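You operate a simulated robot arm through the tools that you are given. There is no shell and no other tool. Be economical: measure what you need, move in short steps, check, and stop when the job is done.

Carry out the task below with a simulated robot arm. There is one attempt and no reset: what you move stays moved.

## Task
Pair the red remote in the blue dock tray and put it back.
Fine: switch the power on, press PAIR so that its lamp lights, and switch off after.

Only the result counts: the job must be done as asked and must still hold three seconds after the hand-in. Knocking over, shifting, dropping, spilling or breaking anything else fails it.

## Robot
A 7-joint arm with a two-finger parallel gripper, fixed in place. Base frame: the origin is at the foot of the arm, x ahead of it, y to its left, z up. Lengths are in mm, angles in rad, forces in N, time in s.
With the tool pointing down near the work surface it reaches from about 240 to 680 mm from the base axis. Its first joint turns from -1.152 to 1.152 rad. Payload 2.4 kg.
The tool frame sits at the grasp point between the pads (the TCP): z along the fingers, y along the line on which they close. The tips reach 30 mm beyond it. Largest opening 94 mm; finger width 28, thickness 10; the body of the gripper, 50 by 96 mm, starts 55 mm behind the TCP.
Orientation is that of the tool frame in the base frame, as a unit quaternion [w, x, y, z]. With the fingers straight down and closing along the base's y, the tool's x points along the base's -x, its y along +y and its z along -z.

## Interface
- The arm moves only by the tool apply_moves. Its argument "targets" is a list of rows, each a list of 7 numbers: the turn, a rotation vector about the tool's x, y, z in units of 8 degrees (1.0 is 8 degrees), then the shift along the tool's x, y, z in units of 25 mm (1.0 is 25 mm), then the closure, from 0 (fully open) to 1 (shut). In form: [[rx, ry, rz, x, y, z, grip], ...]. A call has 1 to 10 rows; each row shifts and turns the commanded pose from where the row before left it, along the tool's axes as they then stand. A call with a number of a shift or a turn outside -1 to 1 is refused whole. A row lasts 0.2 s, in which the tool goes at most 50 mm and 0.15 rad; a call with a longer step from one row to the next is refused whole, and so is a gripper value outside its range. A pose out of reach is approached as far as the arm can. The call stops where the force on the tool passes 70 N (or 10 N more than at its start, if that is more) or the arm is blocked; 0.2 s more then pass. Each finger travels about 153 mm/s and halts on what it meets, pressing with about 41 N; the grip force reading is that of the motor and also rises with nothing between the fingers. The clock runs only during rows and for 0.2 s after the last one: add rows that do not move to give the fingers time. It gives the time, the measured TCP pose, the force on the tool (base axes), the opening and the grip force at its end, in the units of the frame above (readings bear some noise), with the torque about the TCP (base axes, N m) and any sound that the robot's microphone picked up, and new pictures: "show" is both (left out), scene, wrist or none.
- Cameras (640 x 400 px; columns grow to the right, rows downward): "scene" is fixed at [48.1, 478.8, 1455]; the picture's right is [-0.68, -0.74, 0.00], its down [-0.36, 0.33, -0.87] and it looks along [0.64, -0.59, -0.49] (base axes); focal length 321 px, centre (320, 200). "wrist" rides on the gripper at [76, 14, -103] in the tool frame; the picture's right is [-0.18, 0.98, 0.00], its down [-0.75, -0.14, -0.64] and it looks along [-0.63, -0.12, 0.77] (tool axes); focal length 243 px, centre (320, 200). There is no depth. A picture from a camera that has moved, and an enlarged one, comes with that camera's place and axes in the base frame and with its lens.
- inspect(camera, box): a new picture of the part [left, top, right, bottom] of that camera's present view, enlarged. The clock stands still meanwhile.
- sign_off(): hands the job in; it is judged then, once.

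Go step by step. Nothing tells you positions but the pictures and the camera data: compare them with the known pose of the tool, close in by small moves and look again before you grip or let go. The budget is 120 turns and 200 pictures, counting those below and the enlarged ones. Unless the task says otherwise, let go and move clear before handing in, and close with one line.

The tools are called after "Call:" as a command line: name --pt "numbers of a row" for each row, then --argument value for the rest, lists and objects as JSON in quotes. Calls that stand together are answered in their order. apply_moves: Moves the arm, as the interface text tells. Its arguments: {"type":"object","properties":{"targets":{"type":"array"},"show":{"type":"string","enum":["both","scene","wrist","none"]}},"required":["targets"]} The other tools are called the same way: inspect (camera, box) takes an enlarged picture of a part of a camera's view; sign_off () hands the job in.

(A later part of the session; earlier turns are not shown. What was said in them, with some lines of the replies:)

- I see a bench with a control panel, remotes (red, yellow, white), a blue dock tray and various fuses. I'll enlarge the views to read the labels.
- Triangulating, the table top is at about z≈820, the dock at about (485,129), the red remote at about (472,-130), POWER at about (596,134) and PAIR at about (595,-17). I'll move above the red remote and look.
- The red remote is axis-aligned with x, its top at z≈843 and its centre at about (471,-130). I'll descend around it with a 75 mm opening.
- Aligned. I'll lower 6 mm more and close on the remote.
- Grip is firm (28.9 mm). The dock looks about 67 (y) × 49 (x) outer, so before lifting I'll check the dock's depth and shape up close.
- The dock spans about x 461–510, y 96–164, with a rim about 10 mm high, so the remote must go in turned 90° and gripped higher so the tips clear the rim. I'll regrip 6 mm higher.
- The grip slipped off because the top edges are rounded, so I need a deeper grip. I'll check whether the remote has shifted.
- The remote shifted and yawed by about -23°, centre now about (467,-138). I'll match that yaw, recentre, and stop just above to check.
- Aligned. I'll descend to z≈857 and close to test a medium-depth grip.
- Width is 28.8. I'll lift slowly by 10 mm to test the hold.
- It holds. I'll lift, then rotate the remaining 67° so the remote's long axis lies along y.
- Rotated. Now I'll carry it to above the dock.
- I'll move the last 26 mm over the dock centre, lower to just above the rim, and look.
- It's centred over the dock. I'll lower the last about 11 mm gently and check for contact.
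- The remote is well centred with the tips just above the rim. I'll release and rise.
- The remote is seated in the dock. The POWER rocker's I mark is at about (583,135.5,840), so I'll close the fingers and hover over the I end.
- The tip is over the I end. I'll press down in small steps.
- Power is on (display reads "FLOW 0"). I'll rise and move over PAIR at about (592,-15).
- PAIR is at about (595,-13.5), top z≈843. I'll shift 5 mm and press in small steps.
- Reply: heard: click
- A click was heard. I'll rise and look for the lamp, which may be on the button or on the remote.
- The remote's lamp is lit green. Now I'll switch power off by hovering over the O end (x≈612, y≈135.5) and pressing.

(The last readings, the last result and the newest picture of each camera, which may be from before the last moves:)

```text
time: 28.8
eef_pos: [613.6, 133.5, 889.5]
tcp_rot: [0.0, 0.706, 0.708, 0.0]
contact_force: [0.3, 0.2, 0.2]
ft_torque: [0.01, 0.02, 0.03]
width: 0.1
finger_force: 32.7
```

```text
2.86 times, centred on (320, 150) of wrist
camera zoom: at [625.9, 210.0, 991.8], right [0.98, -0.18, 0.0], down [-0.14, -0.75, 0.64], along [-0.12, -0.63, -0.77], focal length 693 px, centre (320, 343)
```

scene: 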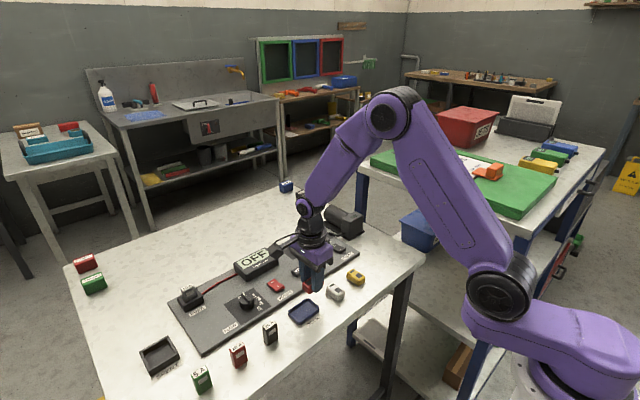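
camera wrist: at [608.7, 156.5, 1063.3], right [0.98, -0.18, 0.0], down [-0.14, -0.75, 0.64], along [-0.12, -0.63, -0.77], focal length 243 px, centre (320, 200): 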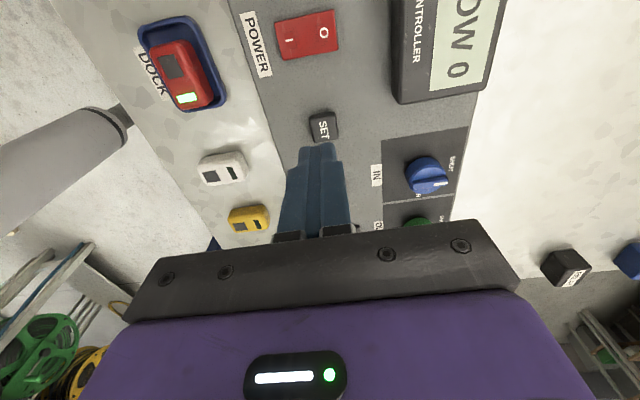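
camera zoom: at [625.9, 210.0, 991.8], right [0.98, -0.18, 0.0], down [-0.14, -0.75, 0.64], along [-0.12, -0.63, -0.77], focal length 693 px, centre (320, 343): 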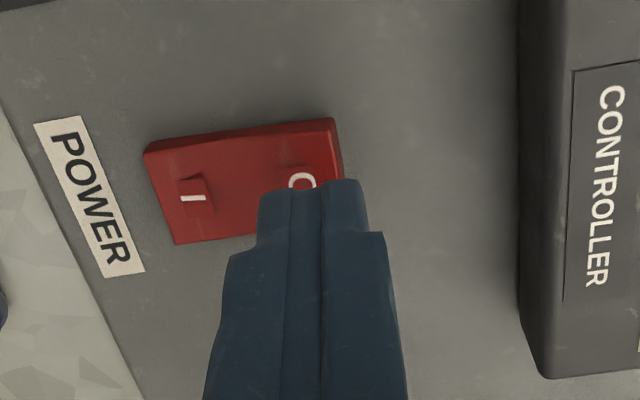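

Call:
apply_moves --pt "0 0 0 0.04 -0.08 0.3 1" --pt "0 0 0 0 0 0.3 1" --pt "0 0 0 0 0 0.08 1" --pt "0 0 0 0 0 0.06 1" --pt "0 0 0 0 0 0.06 1" --show "wrist"

```text
time: 30.0
eef_pos: [610.2, 135.5, 869.6]
tcp_rot: [0.0, 0.707, 0.708, 0.001]
contact_force: [-4.5, -1.1, 9.6]
ft_torque: [-0.03, 0.22, 0.02]
width: 0.0
finger_force: 33.3
camera wrist: at [624.2, 211.6, 972.9], right [0.98, -0.18, 0.0], down [-0.14, -0.75, 0.64], along [-0.12, -0.63, -0.77], focal length 243 px, centre (320, 200)
```

wrist: 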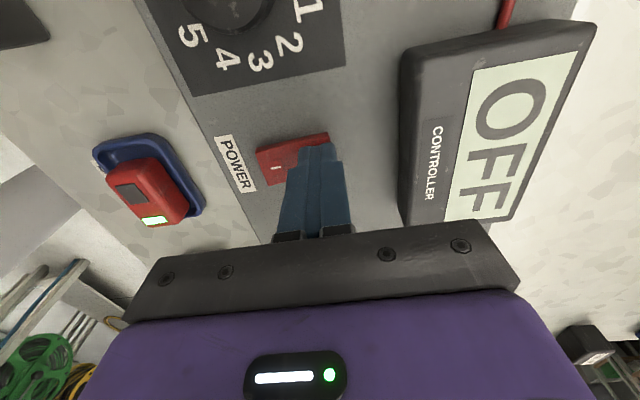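

Display shows OFF and the remote's lamp stays lit. I'll go back above the docked remote with open fingers.

Call:
apply_moves --pt "0 0 0 0 0 -0.6 1" --pt "0 0 0 0 0 -1 1" --pt "0 0 0 -0.04 -0.84 -0.6 1" --pt "0 0 0 -0.04 -0.84 0 1" --pt "0 0 0 -0.04 -0.84 0 0.8" --pt "0 0 0 -0.04 -0.84 0 0.5" --pt "0 0 0 -0.04 -0.84 0 0.45" --pt "0 0 0 0 -0.84 0 0.45" --pt "0 0 0 0 0 0 0.45" --show "wrist"

Call:
inspect --camera "wrist" --box '[240, 60, 400, 180]'

```text
time: 32.0
eef_pos: [483.1, 130.0, 924.1]
tcp_rot: [0.0, 0.707, 0.708, 0.001]
contact_force: [-0.2, -0.1, -0.1]
ft_torque: [0.04, 0.0, 0.01]
width: 51.6
finger_force: 0.0
camera wrist: at [497.4, 207.6, 1026.9], right [0.98, -0.18, 0.0], down [-0.14, -0.75, 0.64], along [-0.12, -0.63, -0.77], focal length 243 px, centre (320, 200)
```

wrist: 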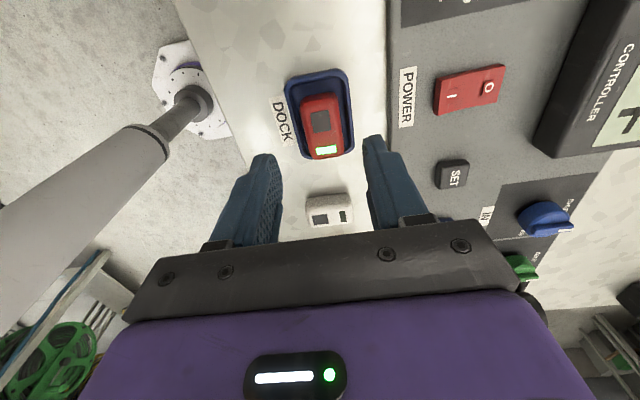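

```text
3.33 times, centred on (320, 120) of wrist
camera zoom: at [497.4, 207.6, 1026.9], right [0.98, -0.18, 0.0], down [-0.14, -0.75, 0.64], along [-0.12, -0.63, -0.77], focal length 809 px, centre (320, 467)
```

zoom: 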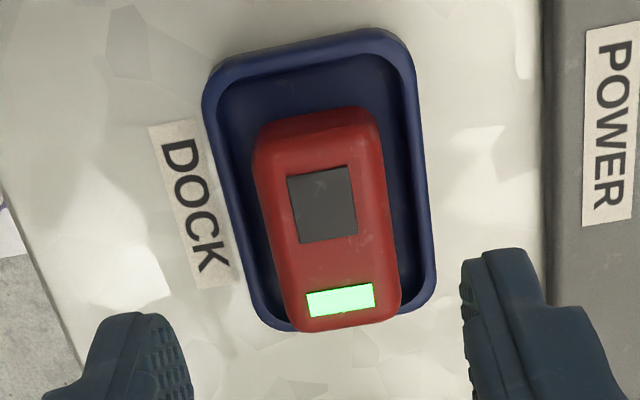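

The remote is still aligned with the tool. I'll descend to about z 861 and close.

Call:
apply_moves --pt "0 0 0 0 0.05 0.8 0.45" --pt "0 0 0 0 0 0.8 0.45" --pt "0 0 0 0 0 0.8 0.45" --pt "0 0 0 0 0 0.12 0.45" --pt "0 0 0 0 0 0 0.45" --show "none"

Call:
inspect --camera "scene" --box '[264, 270, 360, 330]'

```text
time: 33.2
eef_pos: [484.8, 131.2, 860.2]
tcp_rot: [0.0, 0.707, 0.707, 0.0]
contact_force: [0.7, -0.3, 0.4]
ft_torque: [0.02, -0.02, 0.0]
width: 51.8
finger_force: 0.0
```

```text
6.67 times, centred on (312, 300) of scene
camera zoom: at [48.1, 478.8, 1455.0], right [-0.68, -0.74, 0.0], down [-0.36, 0.33, -0.87], along [0.64, -0.59, -0.49], focal length 2138 px, centre (373, -467)
```

zoom: 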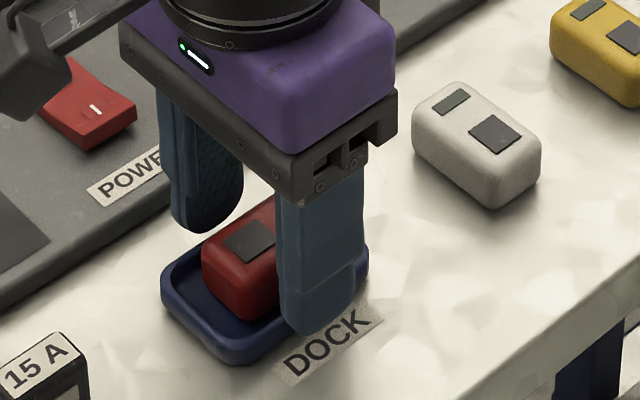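

The tips are at 830 while the rim is about 830, so I'll raise 2 mm before closing to avoid catching the rim.

Call:
apply_moves --pt "0 0 0 0 0 -0.08 0.45" --pt "0 0 0 0 0 0 0.55" --pt "0 0 0 0 0 0 0.65" --pt "0 0 0 0 0 0 0.85" --pt "0 0 0 0 0 0 0.85" --show "none"

Call:
inspect --camera "scene" --box '[264, 270, 360, 330]'

```text
time: 34.4
eef_pos: [484.9, 131.7, 863.6]
tcp_rot: [0.0, 0.707, 0.707, 0.0]
contact_force: [0.2, -0.3, -0.1]
ft_torque: [0.03, -0.02, -0.03]
width: 28.7
finger_force: 40.8
```

```text
6.67 times, centred on (312, 300) of scene
camera zoom: at [48.1, 478.8, 1455.0], right [-0.68, -0.74, 0.0], down [-0.36, 0.33, -0.87], along [0.64, -0.59, -0.49], focal length 2138 px, centre (373, -467)
```

zoom: 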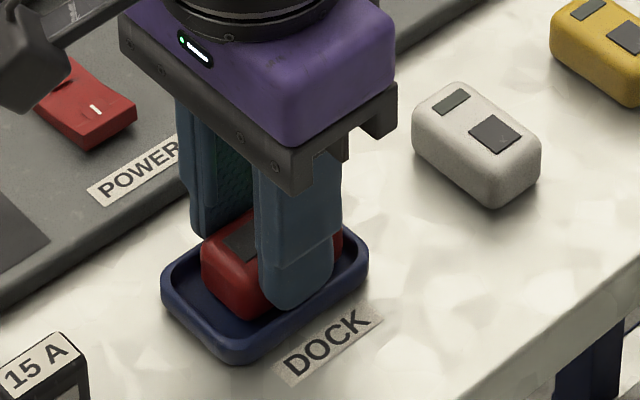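

Width 28.7 matches the earlier good grip. I'll lift slowly to test it.

Call:
apply_moves --pt "0 0 0 0 0 -0.1 0.85" --pt "0 0 0 0 0 -0.15 0.85" --pt "0 0 0 0 0 -0.25 0.85" --pt "0 0 0 0 0 0 0.85" --show "none"

Call:
inspect --camera "scene" --box '[264, 270, 360, 330]'

```text
time: 35.4
eef_pos: [484.9, 129.6, 876.3]
tcp_rot: [-0.001, 0.707, 0.708, -0.001]
contact_force: [0.1, -0.8, 0.0]
ft_torque: [-0.01, 0.0, -0.02]
width: 28.5
finger_force: 41.3
```

```text
6.67 times, centred on (312, 300) of scene
camera zoom: at [48.1, 478.8, 1455.0], right [-0.68, -0.74, 0.0], down [-0.36, 0.33, -0.87], along [0.64, -0.59, -0.49], focal length 2138 px, centre (373, -467)
```

zoom: 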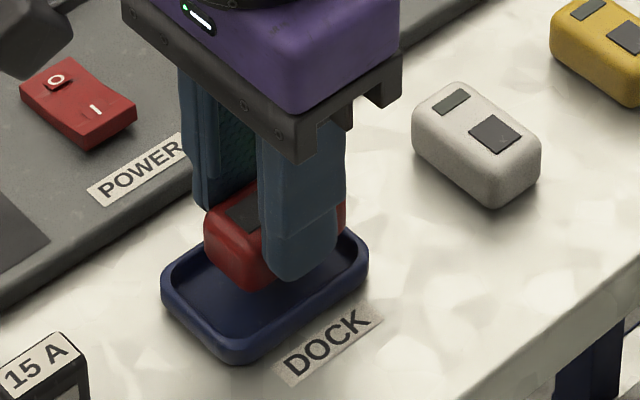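

The grip holds. I'll lift and carry it back toward y≈-130.

Call:
apply_moves --pt "0 0 0 0 0 -0.8 0.85" --pt "0 0 0 0 0 -0.8 0.85" --pt "0 0 0 0 0 -0.4 0.85" --pt "0 0 0 -0.9 -0.05 0 0.85" --pt "0 0 0 -0.9 -0.05 0 0.85" --pt "0 0 0 -0.9 -0.05 0 0.85" --pt "0 0 0 -0.9 -0.05 0 0.85" --pt "0 0 0 -0.9 -0.05 0 0.85" --pt "0 0 0 -0.9 -0.05 0 0.85" --pt "0 0 0 -0.9 -0.05 0 0.85" --show "none"

Call:
apply_moves --pt "0 0 0 -0.9 -0.05 0 0.85" --pt "0 0 0 -0.9 -0.05 0 0.85" --pt "0 0 0 -0.9 -0.05 0 0.85" --pt "0 0 0 -0.9 -0.05 0 0.85" --pt "0 0 -1 -0.5 0 0 0.85" --pt "0 0 -1 0 0 0 0.85" --pt "0 0 -1 0 0 0 0.85" --pt "0 0 -1 0 0 0 0.85" --pt "0 0 -1 0 0 0 0.85" --pt "0 0 -1 0 0 0 0.85" --show "none"

Call:
apply_moves --pt "0 0 -1 0 0 0 0.85" --pt "0 0 -1 0 0 0 0.85" --pt "0 0 -1 0 0 0 0.85" --pt "0 0 -1 0 0 0 0.85" --pt "0 0 -1 0 0 0 0.85" --pt "0 0 -0.25 0 0 0 0.85" --pt "0 0 0 0 0 0 0.85"

```text
time: 37.6
eef_pos: [477.2, -28.3, 926.7]
tcp_rot: [0.0, 0.707, 0.708, 0.0]
contact_force: [0.1, -1.0, -1.1]
ft_torque: [0.01, 0.0, 0.01]
width: 28.7
finger_force: 41.1
```

```text
time: 39.8
eef_pos: [473.2, -129.6, 926.3]
tcp_rot: [0.0, 0.356, 0.934, 0.001]
contact_force: [0.8, 0.3, -0.6]
ft_torque: [0.01, 0.01, 0.01]
width: 28.7
finger_force: 40.7
```

```text
time: 41.4
eef_pos: [472.4, -129.5, 926.3]
tcp_rot: [-0.001, -0.002, 1.0, 0.0]
contact_force: [-0.1, -0.4, -0.3]
ft_torque: [-0.01, -0.03, 0.0]
width: 28.9
finger_force: 41.1
camera wrist: at [396.6, -116.3, 1028.5], right [0.18, 0.98, 0.0], down [0.75, -0.14, 0.64], along [0.63, -0.12, -0.77], focal length 243 px, centre (320, 200)
```

scene: 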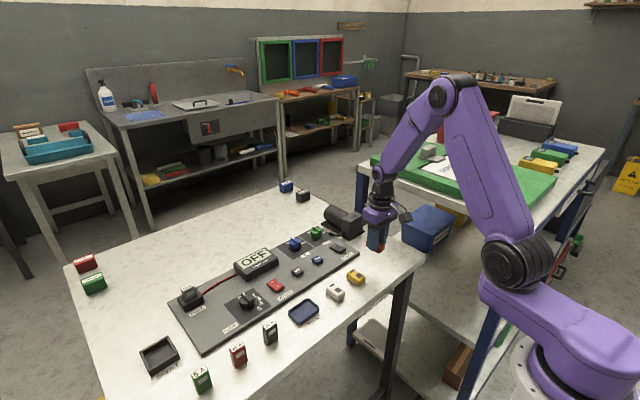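
wrist: 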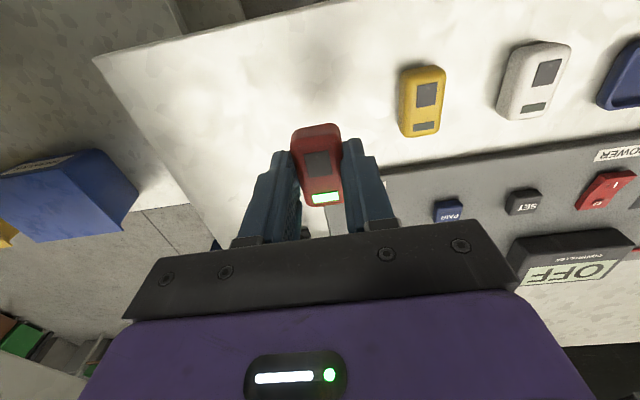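

The lamp is lit, and the remote sits in the grip as in the original one. I'll lower to about z 862, then approach slowly.

Call:
apply_moves --pt "0 0 0 0.04 -0.035 0.8 0.85" --pt "0 0 0 0 0 0.8 0.85" --pt "0 0 0 0 0 0.8 0.85" --pt "0 0 0 0 0 0.14 0.85" --pt "0 0 0 0 0 0 0.85" --show "none"

Call:
inspect --camera "scene" --box '[330, 235, 410, 285]'

```text
time: 42.6
eef_pos: [471.3, -132.6, 863.6]
tcp_rot: [0.0, 0.0, 1.0, 0.0]
contact_force: [0.6, -1.0, -1.3]
ft_torque: [0.01, -0.01, -0.02]
width: 28.6
finger_force: 41.6
```

```text
8.00 times, centred on (370, 260) of scene
camera zoom: at [48.1, 478.8, 1455.0], right [-0.68, -0.74, 0.0], down [-0.36, 0.33, -0.87], along [0.64, -0.59, -0.49], focal length 2566 px, centre (-80, -280)
```

zoom: 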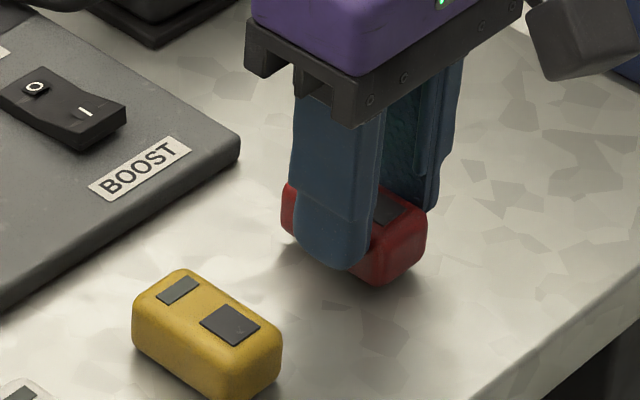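

About 5 mm to go. I'll lower in small steps, watching for contact.

Call:
apply_moves --pt "0 0 0 0 0 0.08 0.85" --pt "0 0 0 0 0 0.06 0.85" --pt "0 0 0 0 0 0.04 0.85" --pt "0 0 0 0 0 0 0.85" --show "none"

Call:
inspect --camera "scene" --box '[330, 235, 410, 285]'

```text
time: 43.6
eef_pos: [471.1, -131.5, 859.4]
tcp_rot: [0.001, -0.001, 1.0, 0.0]
contact_force: [-2.0, -0.7, 8.2]
ft_torque: [-0.01, 0.09, -0.02]
width: 28.8
finger_force: 41.3
```

```text
8.00 times, centred on (370, 260) of scene
camera zoom: at [48.0, 478.8, 1455.0], right [-0.68, -0.74, 0.0], down [-0.36, 0.33, -0.87], along [0.64, -0.59, -0.49], focal length 2566 px, centre (-80, -280)
```

zoom: 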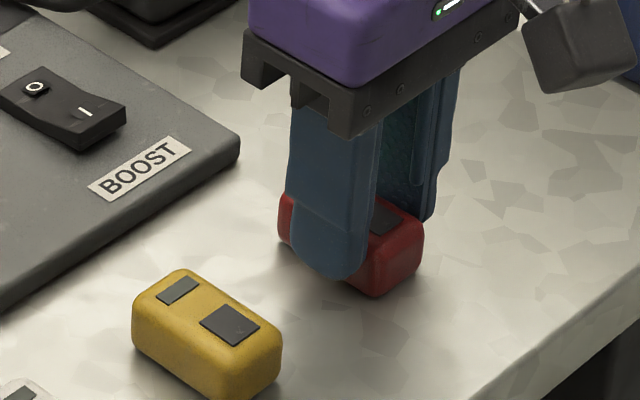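

The remote is on the table (8 N contact). I'll release and rise.

Call:
apply_moves --pt "0 0 0 0 0 -0.03 0.85" --pt "0 0 0 0 0 0 0.6" --pt "0 0 0 0 0 0 0.4" --pt "0 0 0 0 0 0 0.4" --pt "0 0 0 0 0 -0.5 0.4" --pt "0 0 0 0 0 -0.9 0.4" --pt "0 0 0 0 0 -0.9 0.4" --pt "0 0 0 0 0 -0.9 0.4" --pt "0 0 0 0 0 -0.9 0.4"

Call:
inspect --camera "scene" --box '[330, 235, 410, 285]'

Call:
inspect --camera "scene" --box '[150, 200, 400, 370]'

```text
time: 45.6
eef_pos: [472.5, -130.6, 962.5]
tcp_rot: [0.0, -0.001, 1.0, 0.0]
contact_force: [-0.7, 0.8, -0.1]
ft_torque: [0.02, -0.03, -0.04]
width: 56.4
finger_force: 0.0
camera wrist: at [395.5, -116.3, 1065.7], right [0.18, 0.98, 0.0], down [0.75, -0.14, 0.64], along [0.63, -0.12, -0.77], focal length 243 px, centre (320, 200)
```

scene: 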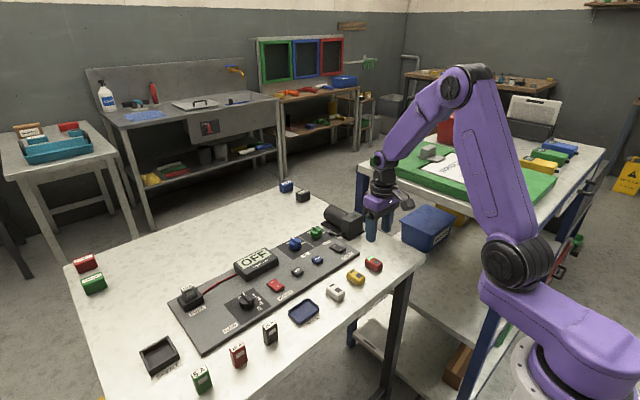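
wrist: 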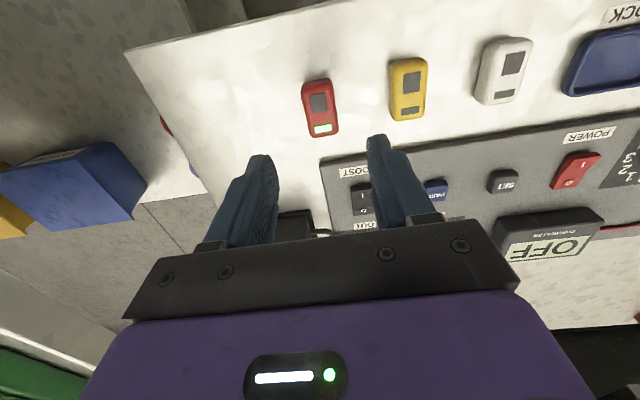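

```text
8.00 times, centred on (370, 260) of scene
camera zoom: at [48.1, 478.8, 1455.0], right [-0.68, -0.74, 0.0], down [-0.36, 0.33, -0.87], along [0.64, -0.59, -0.49], focal length 2566 px, centre (-80, -280)
```

zoom: 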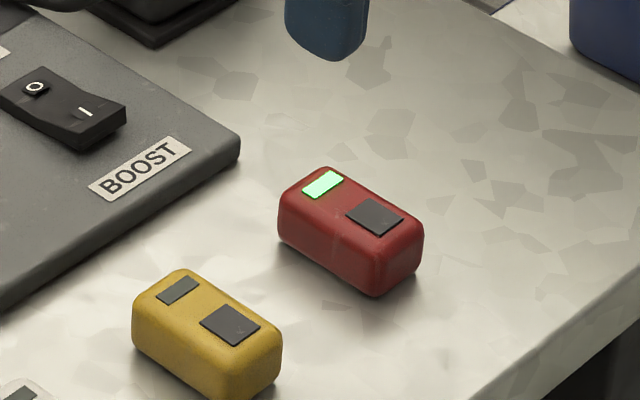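

```text
2.35 times, centred on (275, 285) of scene
camera zoom: at [48.1, 478.8, 1455.0], right [-0.68, -0.74, 0.0], down [-0.36, 0.33, -0.87], along [0.64, -0.59, -0.49], focal length 755 px, centre (426, 0)
```

zoom: 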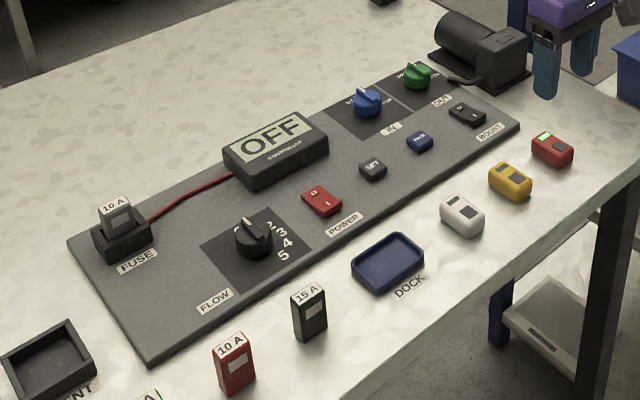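

The red remote is back within about 2 mm of where it started. Its lamp is lit, power reads OFF, the dock is empty and nothing else has moved, so I'm handing in.

Call:
sign_off

```text
The job is handed in.
```

The red remote is paired with its lamp lit, the power is switched off again, and the remote is back within about 2 mm of where it started.
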